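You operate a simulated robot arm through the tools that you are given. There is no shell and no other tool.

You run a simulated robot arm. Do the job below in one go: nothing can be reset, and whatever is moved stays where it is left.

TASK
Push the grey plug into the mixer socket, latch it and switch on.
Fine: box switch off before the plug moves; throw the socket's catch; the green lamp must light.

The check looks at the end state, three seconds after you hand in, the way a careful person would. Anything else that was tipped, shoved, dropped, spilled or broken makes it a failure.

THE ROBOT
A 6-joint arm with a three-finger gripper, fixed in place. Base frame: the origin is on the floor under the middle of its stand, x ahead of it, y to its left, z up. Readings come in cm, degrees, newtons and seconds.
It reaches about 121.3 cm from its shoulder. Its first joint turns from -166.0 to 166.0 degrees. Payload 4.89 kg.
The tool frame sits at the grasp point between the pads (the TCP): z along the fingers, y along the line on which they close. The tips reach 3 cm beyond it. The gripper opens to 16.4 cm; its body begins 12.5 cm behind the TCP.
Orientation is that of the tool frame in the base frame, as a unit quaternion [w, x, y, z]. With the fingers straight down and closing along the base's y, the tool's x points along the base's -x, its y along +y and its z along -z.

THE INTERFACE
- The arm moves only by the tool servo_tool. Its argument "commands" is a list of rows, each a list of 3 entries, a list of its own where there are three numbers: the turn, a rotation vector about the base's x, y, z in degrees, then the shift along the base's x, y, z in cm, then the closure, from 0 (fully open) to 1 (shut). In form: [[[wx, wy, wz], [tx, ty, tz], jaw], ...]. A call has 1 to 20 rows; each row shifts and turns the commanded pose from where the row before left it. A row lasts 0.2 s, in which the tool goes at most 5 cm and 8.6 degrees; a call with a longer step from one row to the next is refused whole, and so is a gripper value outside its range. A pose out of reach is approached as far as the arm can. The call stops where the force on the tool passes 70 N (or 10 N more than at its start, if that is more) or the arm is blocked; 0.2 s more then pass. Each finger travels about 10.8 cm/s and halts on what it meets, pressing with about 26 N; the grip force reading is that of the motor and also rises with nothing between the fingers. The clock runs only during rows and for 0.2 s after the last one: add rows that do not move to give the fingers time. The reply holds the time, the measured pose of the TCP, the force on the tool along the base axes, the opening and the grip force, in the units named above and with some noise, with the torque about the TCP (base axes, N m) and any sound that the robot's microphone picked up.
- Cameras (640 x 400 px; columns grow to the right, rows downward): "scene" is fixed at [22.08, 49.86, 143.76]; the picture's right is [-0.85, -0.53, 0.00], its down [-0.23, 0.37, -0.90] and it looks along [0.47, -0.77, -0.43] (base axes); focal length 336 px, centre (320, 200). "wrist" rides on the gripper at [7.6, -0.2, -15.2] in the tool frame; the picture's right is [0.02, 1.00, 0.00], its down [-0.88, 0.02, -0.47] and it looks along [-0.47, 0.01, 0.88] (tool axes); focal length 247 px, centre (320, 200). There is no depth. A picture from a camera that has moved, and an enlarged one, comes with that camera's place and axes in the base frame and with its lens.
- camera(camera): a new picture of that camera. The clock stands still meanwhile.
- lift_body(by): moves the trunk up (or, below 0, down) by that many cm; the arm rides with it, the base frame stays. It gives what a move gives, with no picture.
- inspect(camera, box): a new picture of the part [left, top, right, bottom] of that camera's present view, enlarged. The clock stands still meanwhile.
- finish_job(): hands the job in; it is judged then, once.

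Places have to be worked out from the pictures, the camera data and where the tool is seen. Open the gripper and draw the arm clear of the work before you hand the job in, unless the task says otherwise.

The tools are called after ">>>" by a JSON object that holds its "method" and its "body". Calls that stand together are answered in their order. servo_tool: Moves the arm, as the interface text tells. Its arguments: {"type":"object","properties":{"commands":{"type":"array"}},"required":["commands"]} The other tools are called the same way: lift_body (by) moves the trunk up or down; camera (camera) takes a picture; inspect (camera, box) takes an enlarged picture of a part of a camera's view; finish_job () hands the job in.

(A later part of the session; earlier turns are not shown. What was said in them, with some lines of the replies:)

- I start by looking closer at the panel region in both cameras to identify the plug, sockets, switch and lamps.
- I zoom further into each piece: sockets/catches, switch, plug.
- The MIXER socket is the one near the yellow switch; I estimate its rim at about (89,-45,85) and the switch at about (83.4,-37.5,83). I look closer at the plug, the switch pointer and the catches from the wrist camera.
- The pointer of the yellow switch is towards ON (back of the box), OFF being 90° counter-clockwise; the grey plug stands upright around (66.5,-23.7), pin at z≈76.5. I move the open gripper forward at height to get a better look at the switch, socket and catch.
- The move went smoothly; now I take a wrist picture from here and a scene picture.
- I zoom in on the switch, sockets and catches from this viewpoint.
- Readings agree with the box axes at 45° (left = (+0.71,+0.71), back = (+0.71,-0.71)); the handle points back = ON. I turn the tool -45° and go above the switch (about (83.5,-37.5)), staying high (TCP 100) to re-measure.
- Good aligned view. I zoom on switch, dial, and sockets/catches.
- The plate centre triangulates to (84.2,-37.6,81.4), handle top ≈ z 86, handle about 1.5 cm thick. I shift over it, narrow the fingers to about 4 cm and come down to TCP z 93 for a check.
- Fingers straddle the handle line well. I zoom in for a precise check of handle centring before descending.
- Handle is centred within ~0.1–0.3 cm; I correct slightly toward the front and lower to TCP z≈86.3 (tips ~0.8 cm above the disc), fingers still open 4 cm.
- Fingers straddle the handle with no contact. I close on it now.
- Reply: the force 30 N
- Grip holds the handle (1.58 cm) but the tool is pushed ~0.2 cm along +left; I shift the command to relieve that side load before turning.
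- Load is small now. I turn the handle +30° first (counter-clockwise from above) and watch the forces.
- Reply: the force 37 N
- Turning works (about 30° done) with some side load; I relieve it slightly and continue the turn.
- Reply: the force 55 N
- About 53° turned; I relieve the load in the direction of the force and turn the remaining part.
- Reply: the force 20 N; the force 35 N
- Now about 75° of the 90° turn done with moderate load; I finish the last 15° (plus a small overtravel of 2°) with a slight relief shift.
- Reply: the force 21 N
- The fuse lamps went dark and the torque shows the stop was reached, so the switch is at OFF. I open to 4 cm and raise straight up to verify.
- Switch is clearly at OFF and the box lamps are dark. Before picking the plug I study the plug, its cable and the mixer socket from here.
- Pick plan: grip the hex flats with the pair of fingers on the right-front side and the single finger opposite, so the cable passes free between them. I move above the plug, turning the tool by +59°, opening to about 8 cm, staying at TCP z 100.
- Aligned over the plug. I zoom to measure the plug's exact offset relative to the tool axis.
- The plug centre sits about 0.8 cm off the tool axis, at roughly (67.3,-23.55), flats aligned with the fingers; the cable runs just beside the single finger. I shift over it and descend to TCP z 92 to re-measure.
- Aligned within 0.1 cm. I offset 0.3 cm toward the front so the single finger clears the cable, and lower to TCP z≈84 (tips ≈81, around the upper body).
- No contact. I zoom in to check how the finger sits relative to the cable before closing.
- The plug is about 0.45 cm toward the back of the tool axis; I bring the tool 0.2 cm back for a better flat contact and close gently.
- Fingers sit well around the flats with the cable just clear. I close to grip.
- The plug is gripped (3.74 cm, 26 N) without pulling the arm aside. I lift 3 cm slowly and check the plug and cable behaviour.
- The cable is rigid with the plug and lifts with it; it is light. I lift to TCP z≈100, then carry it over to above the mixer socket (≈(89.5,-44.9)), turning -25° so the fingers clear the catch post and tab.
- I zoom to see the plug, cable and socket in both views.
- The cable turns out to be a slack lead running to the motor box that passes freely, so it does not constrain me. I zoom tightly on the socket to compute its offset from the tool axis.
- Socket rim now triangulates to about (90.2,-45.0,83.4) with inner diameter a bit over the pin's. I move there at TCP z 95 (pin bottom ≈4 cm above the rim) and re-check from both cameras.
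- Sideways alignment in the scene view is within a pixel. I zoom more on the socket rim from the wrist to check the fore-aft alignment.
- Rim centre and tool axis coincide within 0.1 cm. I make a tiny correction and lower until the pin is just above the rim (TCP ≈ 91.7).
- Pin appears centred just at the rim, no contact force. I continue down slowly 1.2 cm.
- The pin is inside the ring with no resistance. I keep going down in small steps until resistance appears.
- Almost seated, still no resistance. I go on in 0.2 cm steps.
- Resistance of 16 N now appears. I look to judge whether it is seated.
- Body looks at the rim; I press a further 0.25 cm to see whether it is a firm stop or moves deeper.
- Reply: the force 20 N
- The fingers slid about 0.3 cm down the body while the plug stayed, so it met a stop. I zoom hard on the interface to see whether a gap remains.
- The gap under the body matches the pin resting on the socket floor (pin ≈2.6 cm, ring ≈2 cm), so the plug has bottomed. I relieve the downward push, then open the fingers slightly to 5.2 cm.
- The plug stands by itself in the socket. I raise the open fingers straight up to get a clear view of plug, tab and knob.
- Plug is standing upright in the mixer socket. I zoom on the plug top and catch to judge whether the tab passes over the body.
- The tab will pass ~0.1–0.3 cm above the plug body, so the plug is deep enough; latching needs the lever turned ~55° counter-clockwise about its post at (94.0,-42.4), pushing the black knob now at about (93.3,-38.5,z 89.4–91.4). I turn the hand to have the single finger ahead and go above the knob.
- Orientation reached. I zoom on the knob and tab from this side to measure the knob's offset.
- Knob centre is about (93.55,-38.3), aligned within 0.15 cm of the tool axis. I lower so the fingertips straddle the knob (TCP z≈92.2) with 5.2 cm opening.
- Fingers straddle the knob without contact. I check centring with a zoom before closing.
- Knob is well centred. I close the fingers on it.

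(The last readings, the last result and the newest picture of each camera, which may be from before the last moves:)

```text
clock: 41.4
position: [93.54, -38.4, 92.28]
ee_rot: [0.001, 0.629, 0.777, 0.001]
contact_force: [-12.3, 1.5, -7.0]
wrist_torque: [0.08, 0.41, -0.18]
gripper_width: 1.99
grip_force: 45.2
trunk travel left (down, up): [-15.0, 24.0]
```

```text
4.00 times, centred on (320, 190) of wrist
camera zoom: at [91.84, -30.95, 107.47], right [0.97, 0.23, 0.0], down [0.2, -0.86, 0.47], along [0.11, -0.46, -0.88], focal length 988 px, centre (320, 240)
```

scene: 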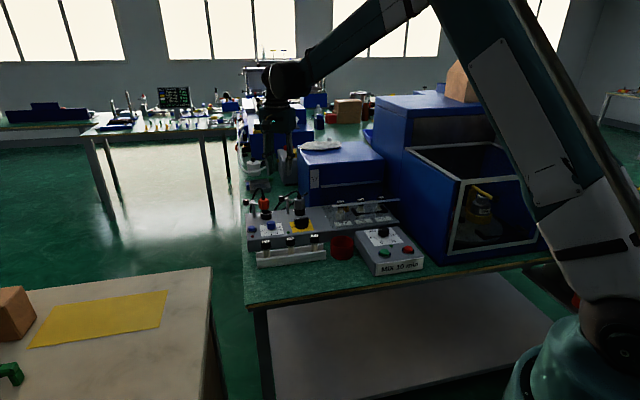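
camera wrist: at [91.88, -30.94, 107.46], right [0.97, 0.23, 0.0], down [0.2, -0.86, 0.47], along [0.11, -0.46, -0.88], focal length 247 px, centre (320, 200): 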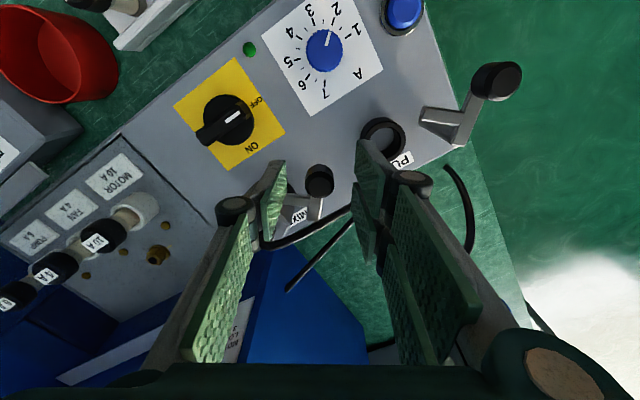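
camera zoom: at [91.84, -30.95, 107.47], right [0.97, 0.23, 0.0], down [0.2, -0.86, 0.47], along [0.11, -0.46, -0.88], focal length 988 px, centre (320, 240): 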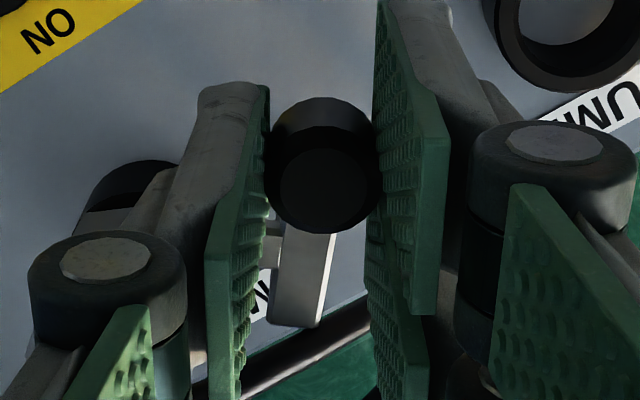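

Knob is gripped. I swing it the first 15° on an arc about the post (radius ≈4 cm), turning the tool with it, and watch the force.

>>> {"method": "servo_tool", "body": {"commands": [[[0, 0, 5], [-0.34, -0.05, 0], 0.92], [[0, 0, 5], [-0.337, -0.085, 0], 0.92], [[0, 0, 5], [-0.328, -0.113, 0], 0.92], [[0, 0, 0], [0, 0, 0], 0.92]]}}

>>> {"method": "inspect", "body": {"camera": "scene", "box": [270, 180, 330, 225]}}

```text
clock: 42.4
position: [92.43, -38.54, 92.3]
ee_rot: [0.0, 0.523, 0.852, -0.001]
contact_force: [6.1, 6.8, 3.0]
wrist_torque: [0.21, -0.21, 0.28]
gripper_width: 1.96
grip_force: 44.9
trunk travel left (down, up): [-15.0, 24.0]
```

```text
8.89 times, centred on (300, 202) of scene
camera zoom: at [22.08, 49.86, 143.76], right [-0.85, -0.53, 0.0], down [-0.23, 0.37, -0.9], along [0.47, -0.77, -0.43], focal length 2984 px, centre (498, 178)
```

zoom: 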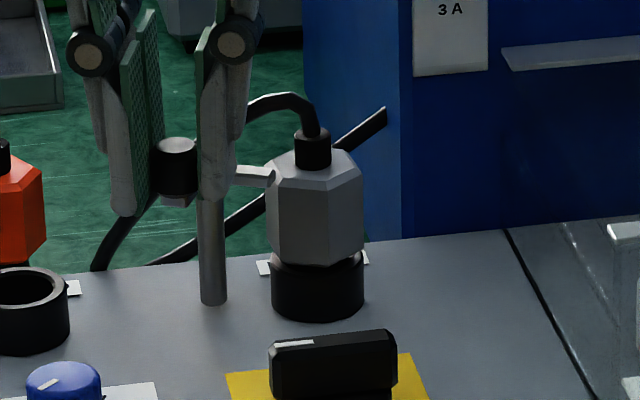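

The lever follows easily (≈15°) and the tab approaches the plug's top edge. I continue another 10° and check for contact.

>>> {"method": "servo_tool", "body": {"commands": [[[0, 0, 5], [-0.317, -0.142, 0], 0.92], [[0, 0, 5], [-0.304, -0.169, 0], 0.92], [[0, 0, 0], [0, 0, 0], 0.92]]}}

>>> {"method": "inspect", "body": {"camera": "scene", "box": [280, 185, 316, 215]}}

>>> {"method": "inspect", "body": {"camera": "wrist", "box": [220, 120, 380, 240]}}

```text
clock: 43.2
position: [91.92, -38.95, 92.31]
ee_rot: [-0.001, 0.446, 0.895, 0.001]
contact_force: [1.4, 7.7, -9.1]
wrist_torque: [0.14, -0.17, 0.23]
gripper_width: 1.96
grip_force: 45.4
trunk travel left (down, up): [-15.0, 24.0]
```

```text
13.33 times, centred on (298, 200) of scene
camera zoom: at [22.08, 49.86, 143.76], right [-0.85, -0.53, 0.0], down [-0.23, 0.37, -0.9], along [0.47, -0.77, -0.43], focal length 4475 px, centre (613, 200)
```

zoom: 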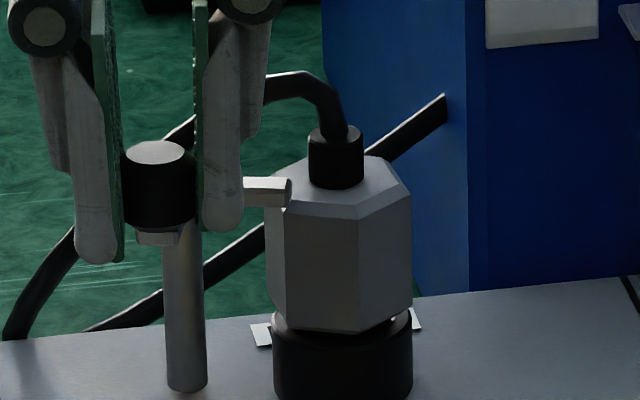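

```text
3.33 times, centred on (300, 180) of wrist
camera zoom: at [87.22, -32.91, 107.48], right [0.79, 0.62, 0.0], down [0.55, -0.69, 0.47], along [0.29, -0.37, -0.88], focal length 823 px, centre (387, 267)
```

zoom: 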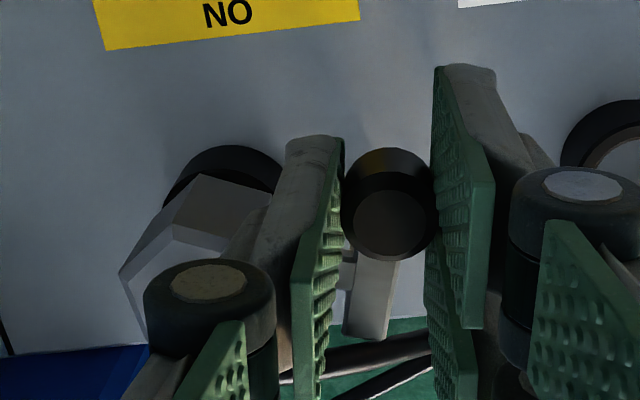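

Tab is gliding over the plug's top edge without load (25° so far). I continue with 15° more.

>>> {"method": "servo_tool", "body": {"commands": [[[0, 0, 5], [-0.287, -0.195, 0], 0.92], [[0, 0, 5], [-0.269, -0.219, 0], 0.92], [[0, 0, 5], [-0.25, -0.241, 0], 0.92], [[0, 0, 0], [0, 0, 0], 0.92]]}}

>>> {"method": "inspect", "body": {"camera": "scene", "box": [280, 185, 316, 215]}}

```text
clock: 44.2
position: [91.09, -39.55, 92.3]
ee_rot: [0.0, 0.326, 0.945, 0.0]
contact_force: [-7.0, 14.1, -14.3]
wrist_torque: [0.49, 0.39, 0.19]
gripper_width: 1.93
grip_force: 44.8
trunk travel left (down, up): [-15.0, 24.0]
```

```text
13.33 times, centred on (298, 200) of scene
camera zoom: at [22.08, 49.86, 143.76], right [-0.85, -0.53, 0.0], down [-0.23, 0.37, -0.9], along [0.47, -0.77, -0.43], focal length 4475 px, centre (613, 200)
```

zoom: 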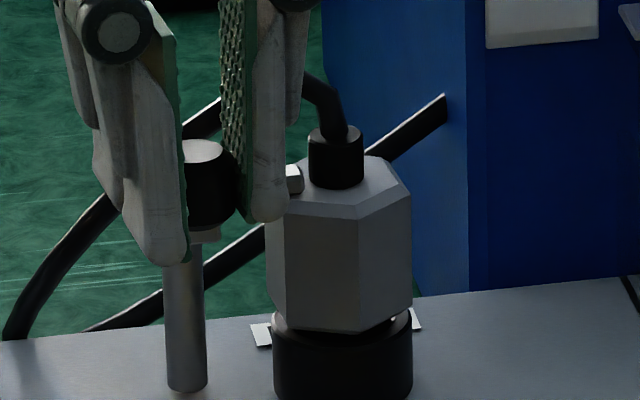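

The tab is now over the plug's shoulder (40°). I continue in 5° steps, easing slightly outward, until a stop is felt.

>>> {"method": "servo_tool", "body": {"commands": [[[0, 0, 5], [-0.29, -0.21, -0.05], 0.92], [[0, 0, 5], [-0.22, -0.26, 0], 0.92], [[0, 0, 0], [0, 0, 0], 0.92]]}}

>>> {"method": "inspect", "body": {"camera": "scene", "box": [280, 185, 316, 215]}}

```text
clock: 45.0
position: [90.82, -39.83, 92.21]
ee_rot: [0.001, 0.24, 0.971, -0.001]
contact_force: [57.7, 25.1, 16.9]
wrist_torque: [0.6, -1.88, -0.26]
gripper_width: 1.98
grip_force: 44.6
trunk travel left (down, up): [-15.0, 24.0]
```

```text
13.33 times, centred on (298, 200) of scene
camera zoom: at [22.08, 49.86, 143.76], right [-0.85, -0.53, 0.0], down [-0.23, 0.37, -0.9], along [0.47, -0.77, -0.43], focal length 4475 px, centre (613, 200)
```

zoom: 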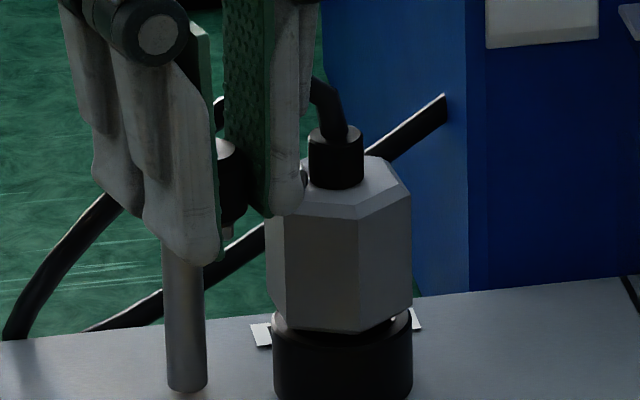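

A firm stop (≈60 N) at about 45° of swing. I ease back the command so the load drops, then look at the tab.

>>> {"method": "servo_tool", "body": {"commands": [[[0, 0, -3], [0.25, 0.24, 0], 0.92], [[0, 0, 0], [0, 0, 0], 0.92]]}}

>>> {"method": "camera", "body": {"camera": "wrist"}}

>>> {"method": "inspect", "body": {"camera": "wrist", "box": [220, 120, 380, 260]}}

>>> {"method": "inspect", "body": {"camera": "scene", "box": [290, 190, 310, 206]}}

```text
clock: 45.6
position: [90.76, -39.7, 92.23]
ee_rot: [0.0, 0.267, 0.964, 0.0]
contact_force: [49.0, 20.9, 19.6]
wrist_torque: [0.6, -1.25, -0.02]
gripper_width: 1.99
grip_force: 44.8
trunk travel left (down, up): [-15.0, 24.0]
```

```text
taken
camera wrist: at [84.24, -35.94, 107.47], right [0.5, 0.87, 0.0], down [0.76, -0.44, 0.47], along [0.41, -0.24, -0.88], focal length 247 px, centre (320, 200)
```

wrist: 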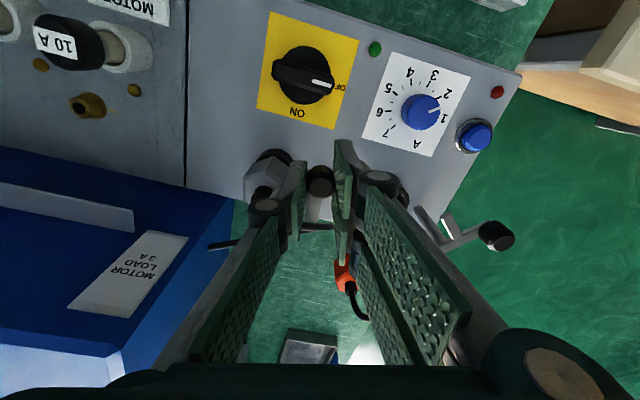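

```text
2.86 times, centred on (300, 190) of wrist
camera zoom: at [84.24, -35.94, 107.47], right [0.5, 0.87, 0.0], down [0.76, -0.44, 0.47], along [0.41, -0.24, -0.88], focal length 706 px, centre (377, 229)
```

zoom: 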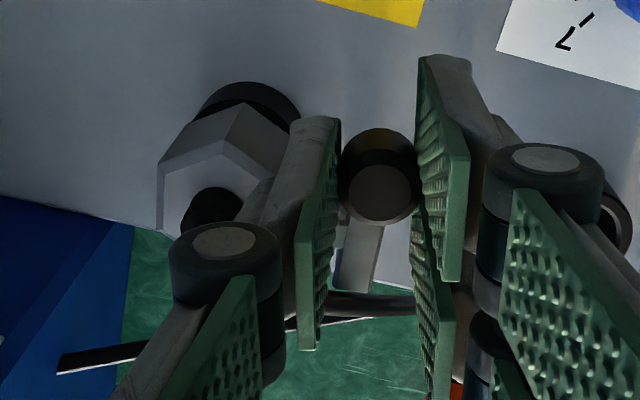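

```text
16.00 times, centred on (300, 198) of scene
camera zoom: at [22.08, 49.86, 143.76], right [-0.85, -0.53, 0.0], down [-0.23, 0.37, -0.9], along [0.47, -0.77, -0.43], focal length 5370 px, centre (640, 232)
```

zoom: 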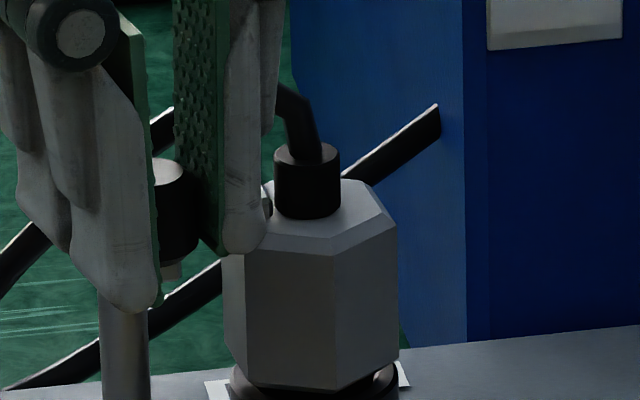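

Load remains ~50 N pushing back; the tab end sits right beside the cable gland, over the body's shoulder. I ease the command further in the direction of the force.

>>> {"method": "servo_tool", "body": {"commands": [[[0, 0, 0], [0.2, 0.08, 0.08], 0.92], [[0, 0, 0], [0, 0, 0], 0.92]]}}

```text
clock: 46.2
position: [90.87, -39.77, 92.13]
ee_rot: [-0.001, 0.269, 0.963, -0.001]
contact_force: [19.3, 21.1, 7.1]
wrist_torque: [0.75, -0.21, -0.21]
gripper_width: 1.96
grip_force: 45.4
trunk travel left (down, up): [-15.0, 24.0]
```

Load is down to ~28 N with the lever at its stop. I open the fingers a little and rise to see whether the catch stays put.

>>> {"method": "servo_tool", "body": {"commands": [[[0, 0, 0], [0.08, 0.1, 0], 0.92], [[0, 0, 0], [0, 0, 0], 0.84], [[0, 0, 0], [0, 0, 0], 0.8], [[0, 0, 0], [0, 0, 0], 0.8], [[0, 0, 0], [0, 0, 2], 0.8], [[0, 0, 0], [0, 0, 3], 0.8], [[0, 0, 0], [0, 0, 3], 0.8], [[0, 0, 0], [0, 0, 3], 0.8], [[0, 0, 0], [0, 0, 0], 0.8]]}}

>>> {"method": "camera", "body": {"camera": "wrist"}}

>>> {"method": "inspect", "body": {"camera": "scene", "box": [280, 185, 316, 215]}}

```text
clock: 48.2
position: [90.91, -39.66, 103.31]
ee_rot: [0.0, 0.266, 0.964, 0.0]
contact_force: [-0.8, -0.8, -0.4]
wrist_torque: [-0.02, -0.08, -0.02]
gripper_width: 3.28
grip_force: 0.0
trunk travel left (down, up): [-15.0, 24.0]
```

```text
taken
camera wrist: at [84.4, -35.87, 118.62], right [0.5, 0.87, 0.0], down [0.76, -0.44, 0.47], along [0.41, -0.24, -0.88], focal length 247 px, centre (320, 200)
```

wrist: 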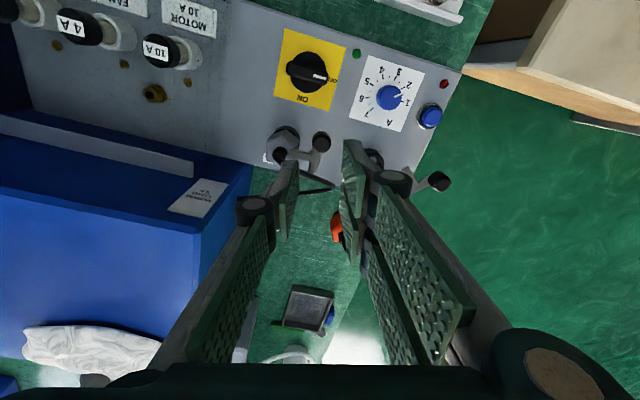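

```text
13.33 times, centred on (298, 200) of scene
camera zoom: at [22.08, 49.86, 143.76], right [-0.85, -0.53, 0.0], down [-0.23, 0.37, -0.9], along [0.47, -0.77, -0.43], focal length 4475 px, centre (613, 200)
```

zoom: 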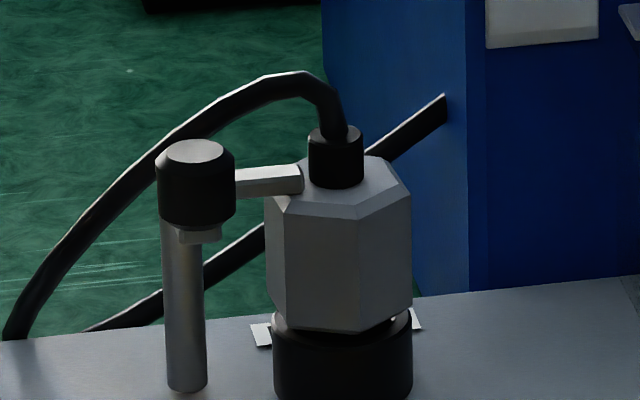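

The catch holds its place with the tab over the plug's shoulder. I zoom from the wrist to confirm, including lamps.

>>> {"method": "inspect", "body": {"camera": "wrist", "box": [250, 110, 350, 190]}}

>>> {"method": "inspect", "body": {"camera": "wrist", "box": [270, 20, 470, 150]}}

```text
5.00 times, centred on (300, 150) of wrist
camera zoom: at [84.4, -35.87, 118.62], right [0.5, 0.87, 0.0], down [0.76, -0.44, 0.47], along [0.41, -0.24, -0.88], focal length 1235 px, centre (420, 450)
```

zoom: 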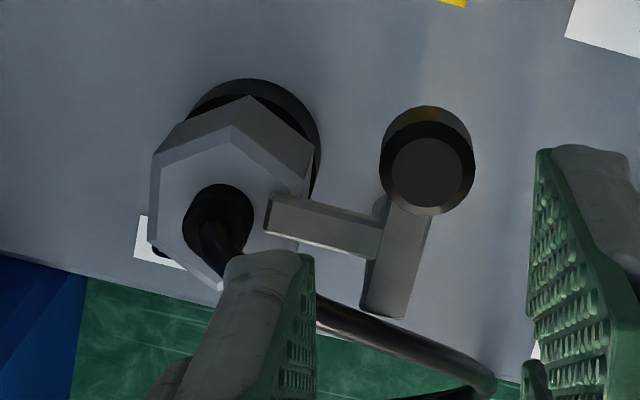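

```text
3.08 times, centred on (370, 85) of wrist
camera zoom: at [84.4, -35.87, 118.62], right [0.5, 0.87, 0.0], down [0.76, -0.44, 0.47], along [0.41, -0.24, -0.88], focal length 760 px, centre (166, 554)
```

zoom: 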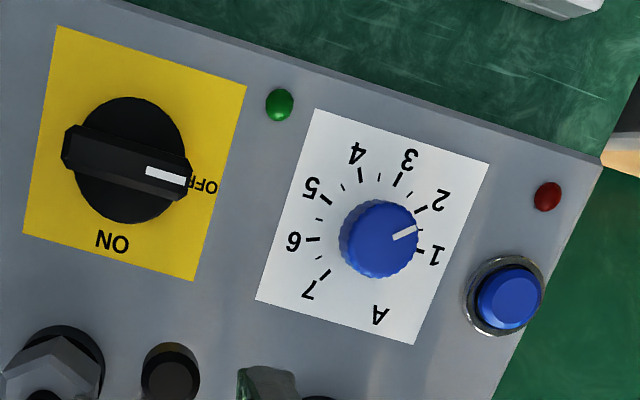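

The tab lies parallel to the box's long side, right over the plug's shoulder: catch thrown. Next, I go back above the switch (84.0,-37.5), turning the hand to +47° yaw to grip the handle in its OFF pose.

>>> {"method": "servo_tool", "body": {"commands": [[[0, 0, 7.8], [-0.7, 0.22, 0], 0.75], [[0, 0, 7.8], [-0.7, 0.22, 0], 0.75], [[0, 0, 7.8], [-0.7, 0.22, 0], 0.75], [[0, 0, 7.8], [-0.7, 0.22, 0], 0.75], [[0, 0, 7.8], [-0.7, 0.22, 0], 0.75], [[0, 0, 7.8], [-0.7, 0.22, 0], 0.75], [[0, 0, 7.8], [-0.7, 0.22, 0], 0.75], [[0, 0, 7.8], [-0.7, 0.22, 0], 0.75], [[0, 0, 7.8], [-0.7, 0.22, -1], 0.75], [[0, 0, 7.2], [-0.6, 0.2, -2], 0.75], [[0, 0, 0], [0, 0, -2], 0.75], [[0, 0, 0], [0, 0, -2], 0.75], [[0, 0, 0], [0, 0, 0], 0.75], [[0, 0, 0], [0, 0, 0], 0.75]]}}

>>> {"method": "camera", "body": {"camera": "wrist"}}

>>> {"method": "inspect", "body": {"camera": "scene", "box": [260, 170, 340, 230]}}

```text
clock: 51.2
position: [84.16, -37.37, 96.42]
ee_rot: [-0.001, -0.394, 0.919, 0.0]
contact_force: [-0.3, 0.4, -0.4]
wrist_torque: [-0.01, 0.0, -0.03]
gripper_width: 4.09
grip_force: 0.0
trunk travel left (down, up): [-15.0, 24.0]
```

```text
taken
camera wrist: at [79.07, -43.16, 111.55], right [-0.74, 0.67, 0.0], down [0.59, 0.65, 0.47], along [0.32, 0.35, -0.88], focal length 247 px, centre (320, 200)
```

wrist: 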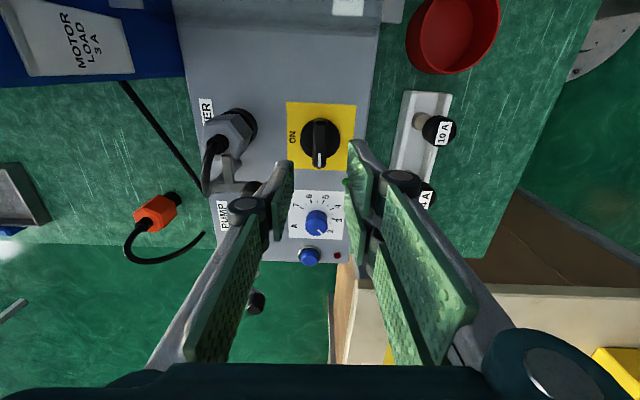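

```text
6.67 times, centred on (300, 200) of scene
camera zoom: at [22.08, 49.86, 143.76], right [-0.85, -0.53, 0.0], down [-0.23, 0.37, -0.9], along [0.47, -0.77, -0.43], focal length 2238 px, centre (453, 200)
```

zoom: 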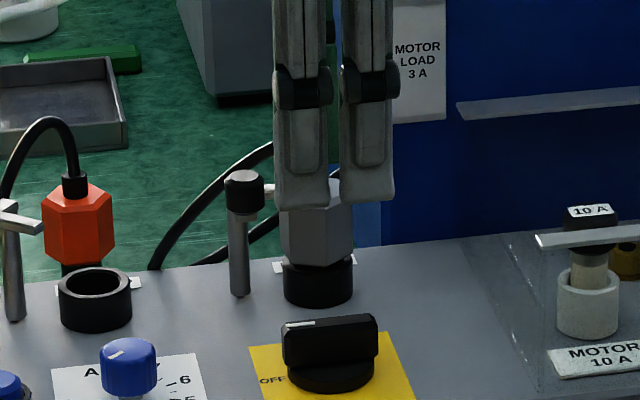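

Hand is over the switch again, handle between the fingers. I correct ~0.15 cm and descend to TCP z≈86.1.

>>> {"method": "servo_tool", "body": {"commands": [[[0, 0, 0], [-0.12, -0.12, -2.5], 0.75], [[0, 0, 0], [0, 0, -2.5], 0.75], [[0, 0, 0], [0, 0, -2.5], 0.75], [[0, 0, 0], [0, 0, -1.8], 0.75], [[0, 0, 0], [0, 0, -1.0], 0.75], [[0, 0, 0], [0, 0, 0], 0.75]]}}

>>> {"method": "inspect", "body": {"camera": "wrist", "box": [240, 110, 400, 230]}}

>>> {"method": "inspect", "body": {"camera": "scene", "box": [260, 170, 340, 230]}}

```text
clock: 52.6
position: [83.9, -37.72, 85.98]
ee_rot: [0.0, -0.394, 0.919, 0.0]
contact_force: [0.1, 0.1, 0.4]
wrist_torque: [-0.01, 0.0, 0.03]
gripper_width: 4.12
grip_force: 0.1
trunk travel left (down, up): [-15.0, 24.0]
```

```text
3.33 times, centred on (320, 170) of wrist
camera zoom: at [78.8, -43.36, 101.23], right [-0.74, 0.67, 0.0], down [0.59, 0.65, 0.47], along [0.32, 0.35, -0.88], focal length 823 px, centre (320, 300)
```

zoom: 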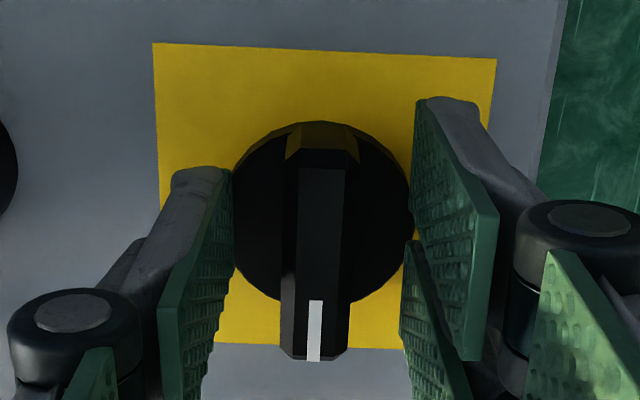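

```text
6.67 times, centred on (300, 200) of scene
camera zoom: at [22.08, 49.86, 143.76], right [-0.85, -0.53, 0.0], down [-0.23, 0.37, -0.9], along [0.47, -0.77, -0.43], focal length 2238 px, centre (453, 200)
```

zoom: 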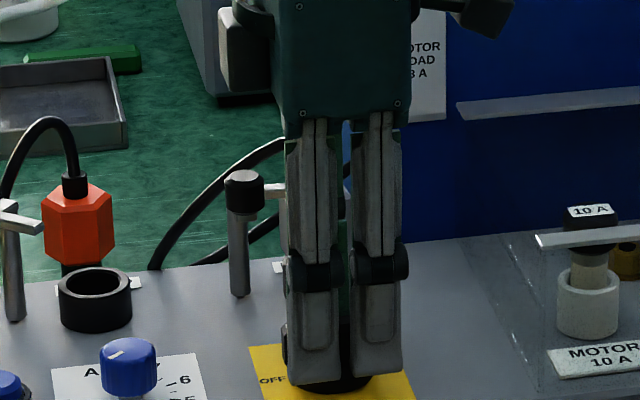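

Well centred, no contact. I close on the handle.

>>> {"method": "servo_tool", "body": {"commands": [[[0, 0, 0], [0, 0, 0], 0.85], [[0, 0, 0], [0, 0, 0], 0.95], [[0, 0, 0], [0, 0, 0], 0.95], [[0, 0, 0], [0, 0, 0], 0.95]]}}

```text
clock: 53.6
position: [84.04, -37.68, 85.96]
ee_rot: [0.0, -0.394, 0.919, 0.0]
contact_force: [6.5, -4.6, 0.5]
wrist_torque: [-0.05, -0.27, -0.8]
gripper_width: 1.58
grip_force: 44.8
trunk travel left (down, up): [-15.0, 24.0]
```

Handle gripped with little load. I turn it clockwise the first 30° toward ON.

>>> {"method": "servo_tool", "body": {"commands": [[[0, 0, -7.5], [0, 0, 0], 0.95], [[0, 0, -7.5], [0, 0, 0], 0.95], [[0, 0, -7.5], [0, 0, 0], 0.95], [[0, 0, -7.5], [0, 0, 0], 0.95], [[0, 0, 0], [0, 0, 0], 0.95]]}}

```text
clock: 54.8
position: [83.82, -37.52, 86.0]
ee_rot: [-0.001, -0.141, 0.99, -0.001]
contact_force: [-23.6, -5.6, -5.5]
wrist_torque: [-0.24, 0.92, 0.01]
gripper_width: 1.57
grip_force: 44.9
trunk travel left (down, up): [-15.0, 24.0]
```

Turn is proceeding (about 30°) with ~24 N side load; I relieve 0.12 cm and continue another 30°.

>>> {"method": "servo_tool", "body": {"commands": [[[0, 0, 0], [-0.15, -0.03, 0], 0.95], [[0, 0, -7.5], [0, 0, 0], 0.95], [[0, 0, -7.5], [0, 0, 0], 0.95], [[0, 0, -7.5], [0, 0, 0], 0.95], [[0, 0, -7.5], [0, 0, 0], 0.95], [[0, 0, 0], [0, 0, 0], 0.95]]}}

```text
clock: 56.2
position: [83.85, -37.43, 86.08]
ee_rot: [0.0, 0.118, 0.993, 0.0]
contact_force: [-20.4, 24.4, -13.3]
wrist_torque: [0.67, 0.57, 0.05]
gripper_width: 1.57
grip_force: 44.6
trunk travel left (down, up): [-15.0, 24.0]
```

About 60° done. I relieve in the direction of the load and turn the last 30° plus a slight overtravel.

>>> {"method": "servo_tool", "body": {"commands": [[[0, 0, 0], [-0.1, 0.12, -0.05], 0.95], [[0, 0, -7.5], [0, 0, 0], 0.95], [[0, 0, -7.5], [0, 0, 0], 0.95], [[0, 0, -7.5], [0, 0, 0], 0.95], [[0, 0, 0], [0, 0, 0], 0.95]]}}

>>> {"method": "camera", "body": {"camera": "wrist"}}

>>> {"method": "inspect", "body": {"camera": "scene", "box": [240, 170, 420, 260]}}

```text
clock: 57.4
position: [83.75, -37.34, 86.04]
ee_rot: [0.0, 0.311, 0.951, -0.001]
contact_force: [22.2, 19.3, 16.4]
wrist_torque: [-0.03, -1.48, 0.06]
gripper_width: 1.57
grip_force: 44.6
trunk travel left (down, up): [-15.0, 24.0]
```

```text
taken
camera wrist: at [77.67, -33.0, 101.23], right [0.57, 0.82, 0.0], down [0.72, -0.5, 0.47], along [0.39, -0.27, -0.88], focal length 247 px, centre (320, 200)
```

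wrist: 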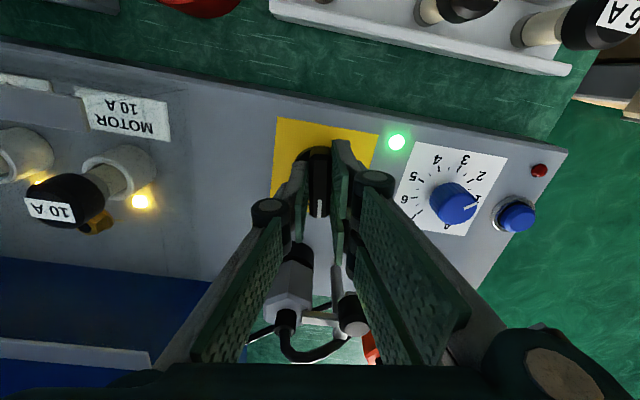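

```text
3.56 times, centred on (330, 215) of scene
camera zoom: at [22.08, 49.86, 143.76], right [-0.85, -0.53, 0.0], down [-0.23, 0.37, -0.9], along [0.47, -0.77, -0.43], focal length 1193 px, centre (284, 147)
```

zoom: 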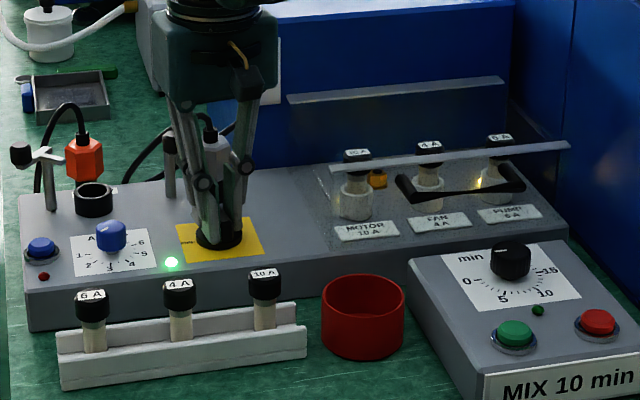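

The green lamp is lit and fuse lamps glow. I finish the last ~9° to seat the switch fully at ON, relieving side load.

>>> {"method": "servo_tool", "body": {"commands": [[[0, 0, 0], [0.14, 0.12, 0.08], 0.95], [[0, 0, -5], [0, 0, 0], 0.95], [[0, 0, -5.5], [0, 0, 0], 0.95], [[0, 0, 0], [0, 0, 0], 0.95]]}}

>>> {"method": "inspect", "body": {"camera": "wrist", "box": [260, 110, 380, 220]}}

```text
clock: 58.4
position: [83.9, -37.3, 85.94]
ee_rot: [0.0, 0.397, 0.918, 0.0]
contact_force: [13.3, 3.7, 10.9]
wrist_torque: [0.31, -0.13, 1.05]
gripper_width: 1.6
grip_force: 45.1
trunk travel left (down, up): [-15.0, 24.0]
```

```text
3.64 times, centred on (320, 165) of wrist
camera zoom: at [78.63, -31.89, 101.24], right [0.71, 0.7, 0.0], down [0.62, -0.63, 0.47], along [0.33, -0.34, -0.88], focal length 898 px, centre (320, 327)
```

zoom: 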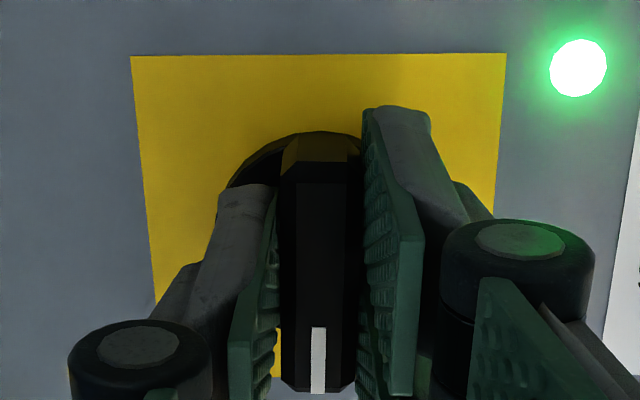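

The stop is reached (torque 1 N·m) and the green lamp shines. I open the fingers to 4 cm and rise straight up.

>>> {"method": "servo_tool", "body": {"commands": [[[0, 0, 0], [0, 0, 0], 0.75], [[0, 0, 0], [0, 0, 0], 0.75], [[0, 0, 0], [0, 0, 1.5], 0.75], [[0, 0, 0], [0, 0, 3], 0.75], [[0, 0, 0], [0, 0, 4], 0.75], [[0, 0, 0], [0, 0, 4], 0.75], [[0, 0, 0], [0, 0, 4], 0.75], [[0, 0, 0], [0, 0, 4], 0.75], [[0, 0, 0], [0, 0, 4], 0.75], [[0, 0, 0], [0, 0, 0], 0.75]]}}

>>> {"method": "camera", "body": {"camera": "wrist"}}

>>> {"method": "inspect", "body": {"camera": "scene", "box": [240, 180, 340, 250]}}

```text
clock: 60.6
position: [83.95, -37.45, 110.89]
ee_rot: [0.0, 0.395, 0.919, 0.0]
contact_force: [0.0, -0.4, 0.6]
wrist_torque: [-0.03, -0.07, 0.0]
gripper_width: 4.11
grip_force: 0.0
trunk travel left (down, up): [-15.0, 24.0]
```

```text
taken
camera wrist: at [78.64, -32.01, 126.05], right [0.71, 0.7, 0.0], down [0.62, -0.63, 0.47], along [0.33, -0.34, -0.88], focal length 247 px, centre (320, 200)
```

wrist: 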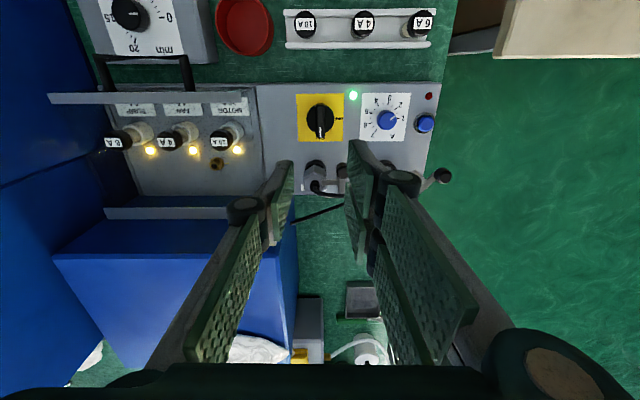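

```text
5.71 times, centred on (290, 215) of scene
camera zoom: at [22.08, 49.86, 143.76], right [-0.85, -0.53, 0.0], down [-0.23, 0.37, -0.9], along [0.47, -0.77, -0.43], focal length 1918 px, centre (491, 114)
```

zoom: 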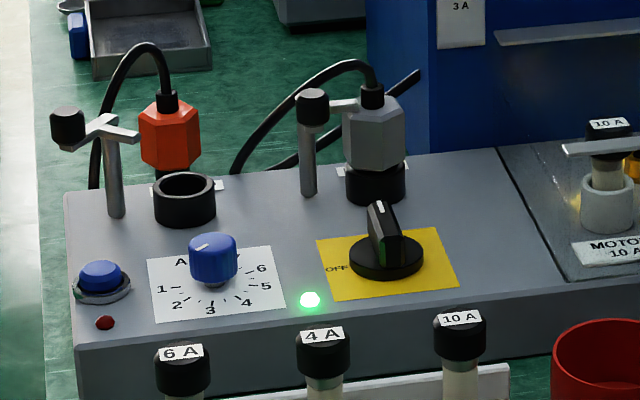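

Green lamp on, red off, pointer at ON, catch over the plug. I withdraw along the way I came, opening the gripper fully, back to the start place.

>>> {"method": "servo_tool", "body": {"commands": [[[0, 0, 7.5], [-3.1, -0.57, 1.06], 0.6], [[0, 0, 7.5], [-3.1, -0.57, 1.06], 0.4], [[0, 0, 7.5], [-3.1, -0.57, 1.06], 0.2], [[0, 0, 7.5], [-3.1, -0.57, 1.06], 0], [[0, 0, 7.5], [-3.1, -0.57, 1.06], 0], [[0, 0, 8.5], [-3.1, -0.57, 1.06], 0], [[0, 0, 0], [-4, 0, 0], 0], [[0, 0, 0], [-4, 0, 0], 0], [[0, 0, 0], [-4, 0, 0], 0], [[0, 0, 0], [-4, 0, 0], 0], [[0, 0, 0], [-4, 0, 0], 0], [[0, 0, 0], [-3, 0, 0], 0], [[0, 0, 0], [0, 0, 0], 0], [[0, 0, 0], [0, 0, 0], 0], [[0, 0, 0], [0, 0, 0], 0], [[0, 0, 0], [0, 0, 0], 0]]}}

>>> {"method": "camera", "body": {"camera": "scene"}}

>>> {"method": "inspect", "body": {"camera": "scene", "box": [230, 170, 440, 300]}}

>>> {"method": "camera", "body": {"camera": "wrist"}}

```text
clock: 64.0
position: [42.29, -40.63, 116.85]
ee_rot: [0.0, 0.005, 1.0, 0.0]
contact_force: [0.6, 0.9, -1.0]
wrist_torque: [0.0, 0.05, 0.01]
gripper_width: 16.41
grip_force: 0.0
trunk travel left (down, up): [-15.0, 24.0]
```

```text
taken
```

scene: 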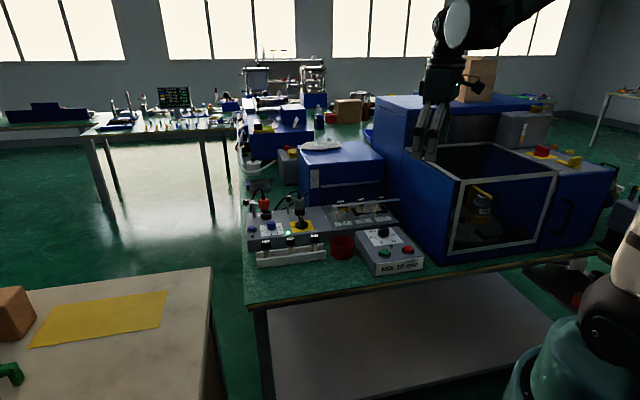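

```text
3.05 times, centred on (335, 235) of scene
camera zoom: at [22.08, 49.86, 143.76], right [-0.85, -0.53, 0.0], down [-0.23, 0.37, -0.9], along [0.47, -0.77, -0.43], focal length 1023 px, centre (274, 93)
```

zoom: 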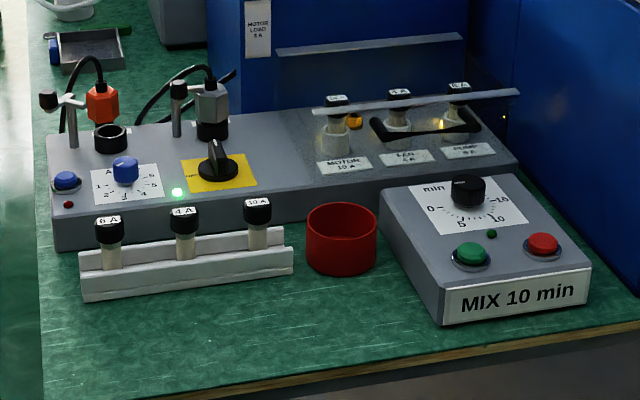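

```text
taken
camera wrist: at [34.61, -40.81, 132.19], right [-0.01, 1.0, 0.0], down [0.88, 0.01, 0.47], along [0.47, 0.01, -0.88], focal length 247 px, centre (320, 200)
```

wrist: 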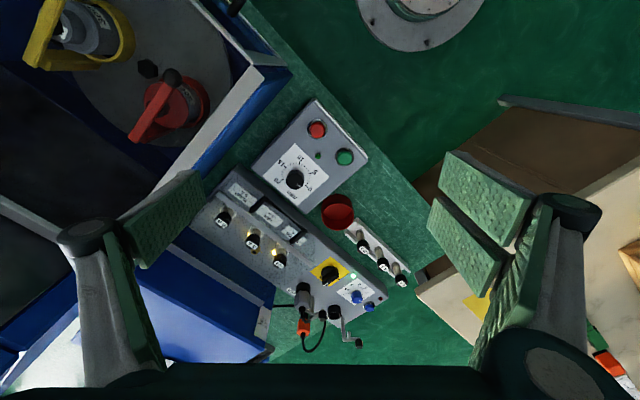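

All else looks unmoved and the green lamp is still on about 6 s later. I wait a few seconds more to be sure the overload does not trip.

>>> {"method": "servo_tool", "body": {"commands": [[[0, 0, 0], [0, 0, 0], 0], [[0, 0, 0], [0, 0, 0], 0], [[0, 0, 0], [0, 0, 0], 0], [[0, 0, 0], [0, 0, 0], 0], [[0, 0, 0], [0, 0, 0], 0], [[0, 0, 0], [0, 0, 0], 0], [[0, 0, 0], [0, 0, 0], 0], [[0, 0, 0], [0, 0, 0], 0], [[0, 0, 0], [0, 0, 0], 0], [[0, 0, 0], [0, 0, 0], 0], [[0, 0, 0], [0, 0, 0], 0], [[0, 0, 0], [0, 0, 0], 0], [[0, 0, 0], [0, 0, 0], 0], [[0, 0, 0], [0, 0, 0], 0], [[0, 0, 0], [0, 0, 0], 0], [[0, 0, 0], [0, 0, 0], 0], [[0, 0, 0], [0, 0, 0], 0], [[0, 0, 0], [0, 0, 0], 0], [[0, 0, 0], [0, 0, 0], 0], [[0, 0, 0], [0, 0, 0], 0]]}}

>>> {"method": "inspect", "body": {"camera": "scene", "box": [240, 180, 340, 250]}}

>>> {"method": "inspect", "body": {"camera": "wrist", "box": [270, 250, 400, 350]}}

```text
clock: 68.2
position: [42.22, -40.64, 116.96]
ee_rot: [0.0, 0.006, 1.0, 0.0]
contact_force: [-0.4, 0.1, -0.5]
wrist_torque: [0.0, 0.0, -0.01]
gripper_width: 16.4
grip_force: 0.1
trunk travel left (down, up): [-15.0, 24.0]
```

```text
5.71 times, centred on (290, 215) of scene
camera zoom: at [22.08, 49.86, 143.76], right [-0.85, -0.53, 0.0], down [-0.23, 0.37, -0.9], along [0.47, -0.77, -0.43], focal length 1918 px, centre (491, 114)
```

zoom: 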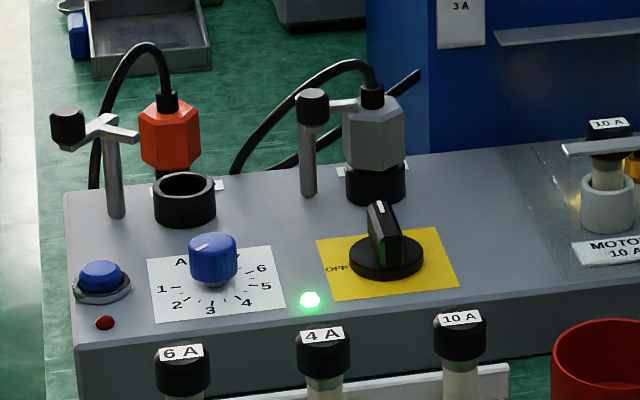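

```text
4.00 times, centred on (335, 300) of wrist
camera zoom: at [34.61, -40.81, 132.19], right [-0.01, 1.0, 0.0], down [0.88, 0.01, 0.47], along [0.47, 0.01, -0.88], focal length 988 px, centre (260, -200)
```

zoom: 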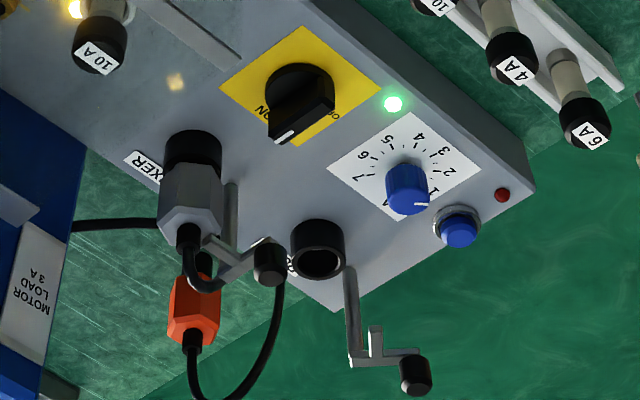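

Ten seconds after switching on, the green lamp is still lit and the red one is dark. The plug is in the MIXER socket with its catch thrown, the switch is at ON and the arm is clear, so I hand in the job.

>>> {"method": "finish_job", "body": {}}

```text
The job is handed in.
```

The grey plug is in the mixer socket, its catch is thrown and the box is switched on. The green lamp lit and was still on about ten seconds later, with the red lamp dark.

- **Switch first:** I turned the box switch to OFF before touching the plug; the fuse lamps went dark. I turned it back to ON only after the catch was thrown.
- **Plug:** the pin went down into the socket until it stopped firmly. The plug body stands roughly half a centimetre above the socket rim, because the pin is longer than the ring is deep.
- **Catch:** I swung the lever about 45° to its stop. Its tab now lies over the plug's shoulder and it stayed there when released.
- **Surroundings:** nothing else looked moved in the last pictures. The gripper is open and the arm is back at its starting place.

The blue "A" dial sits between 1 and 2, while the motor box is labelled "MOTOR LOAD 3 A". I left the dial alone because the job didn't mention it and nothing tripped while I watched.
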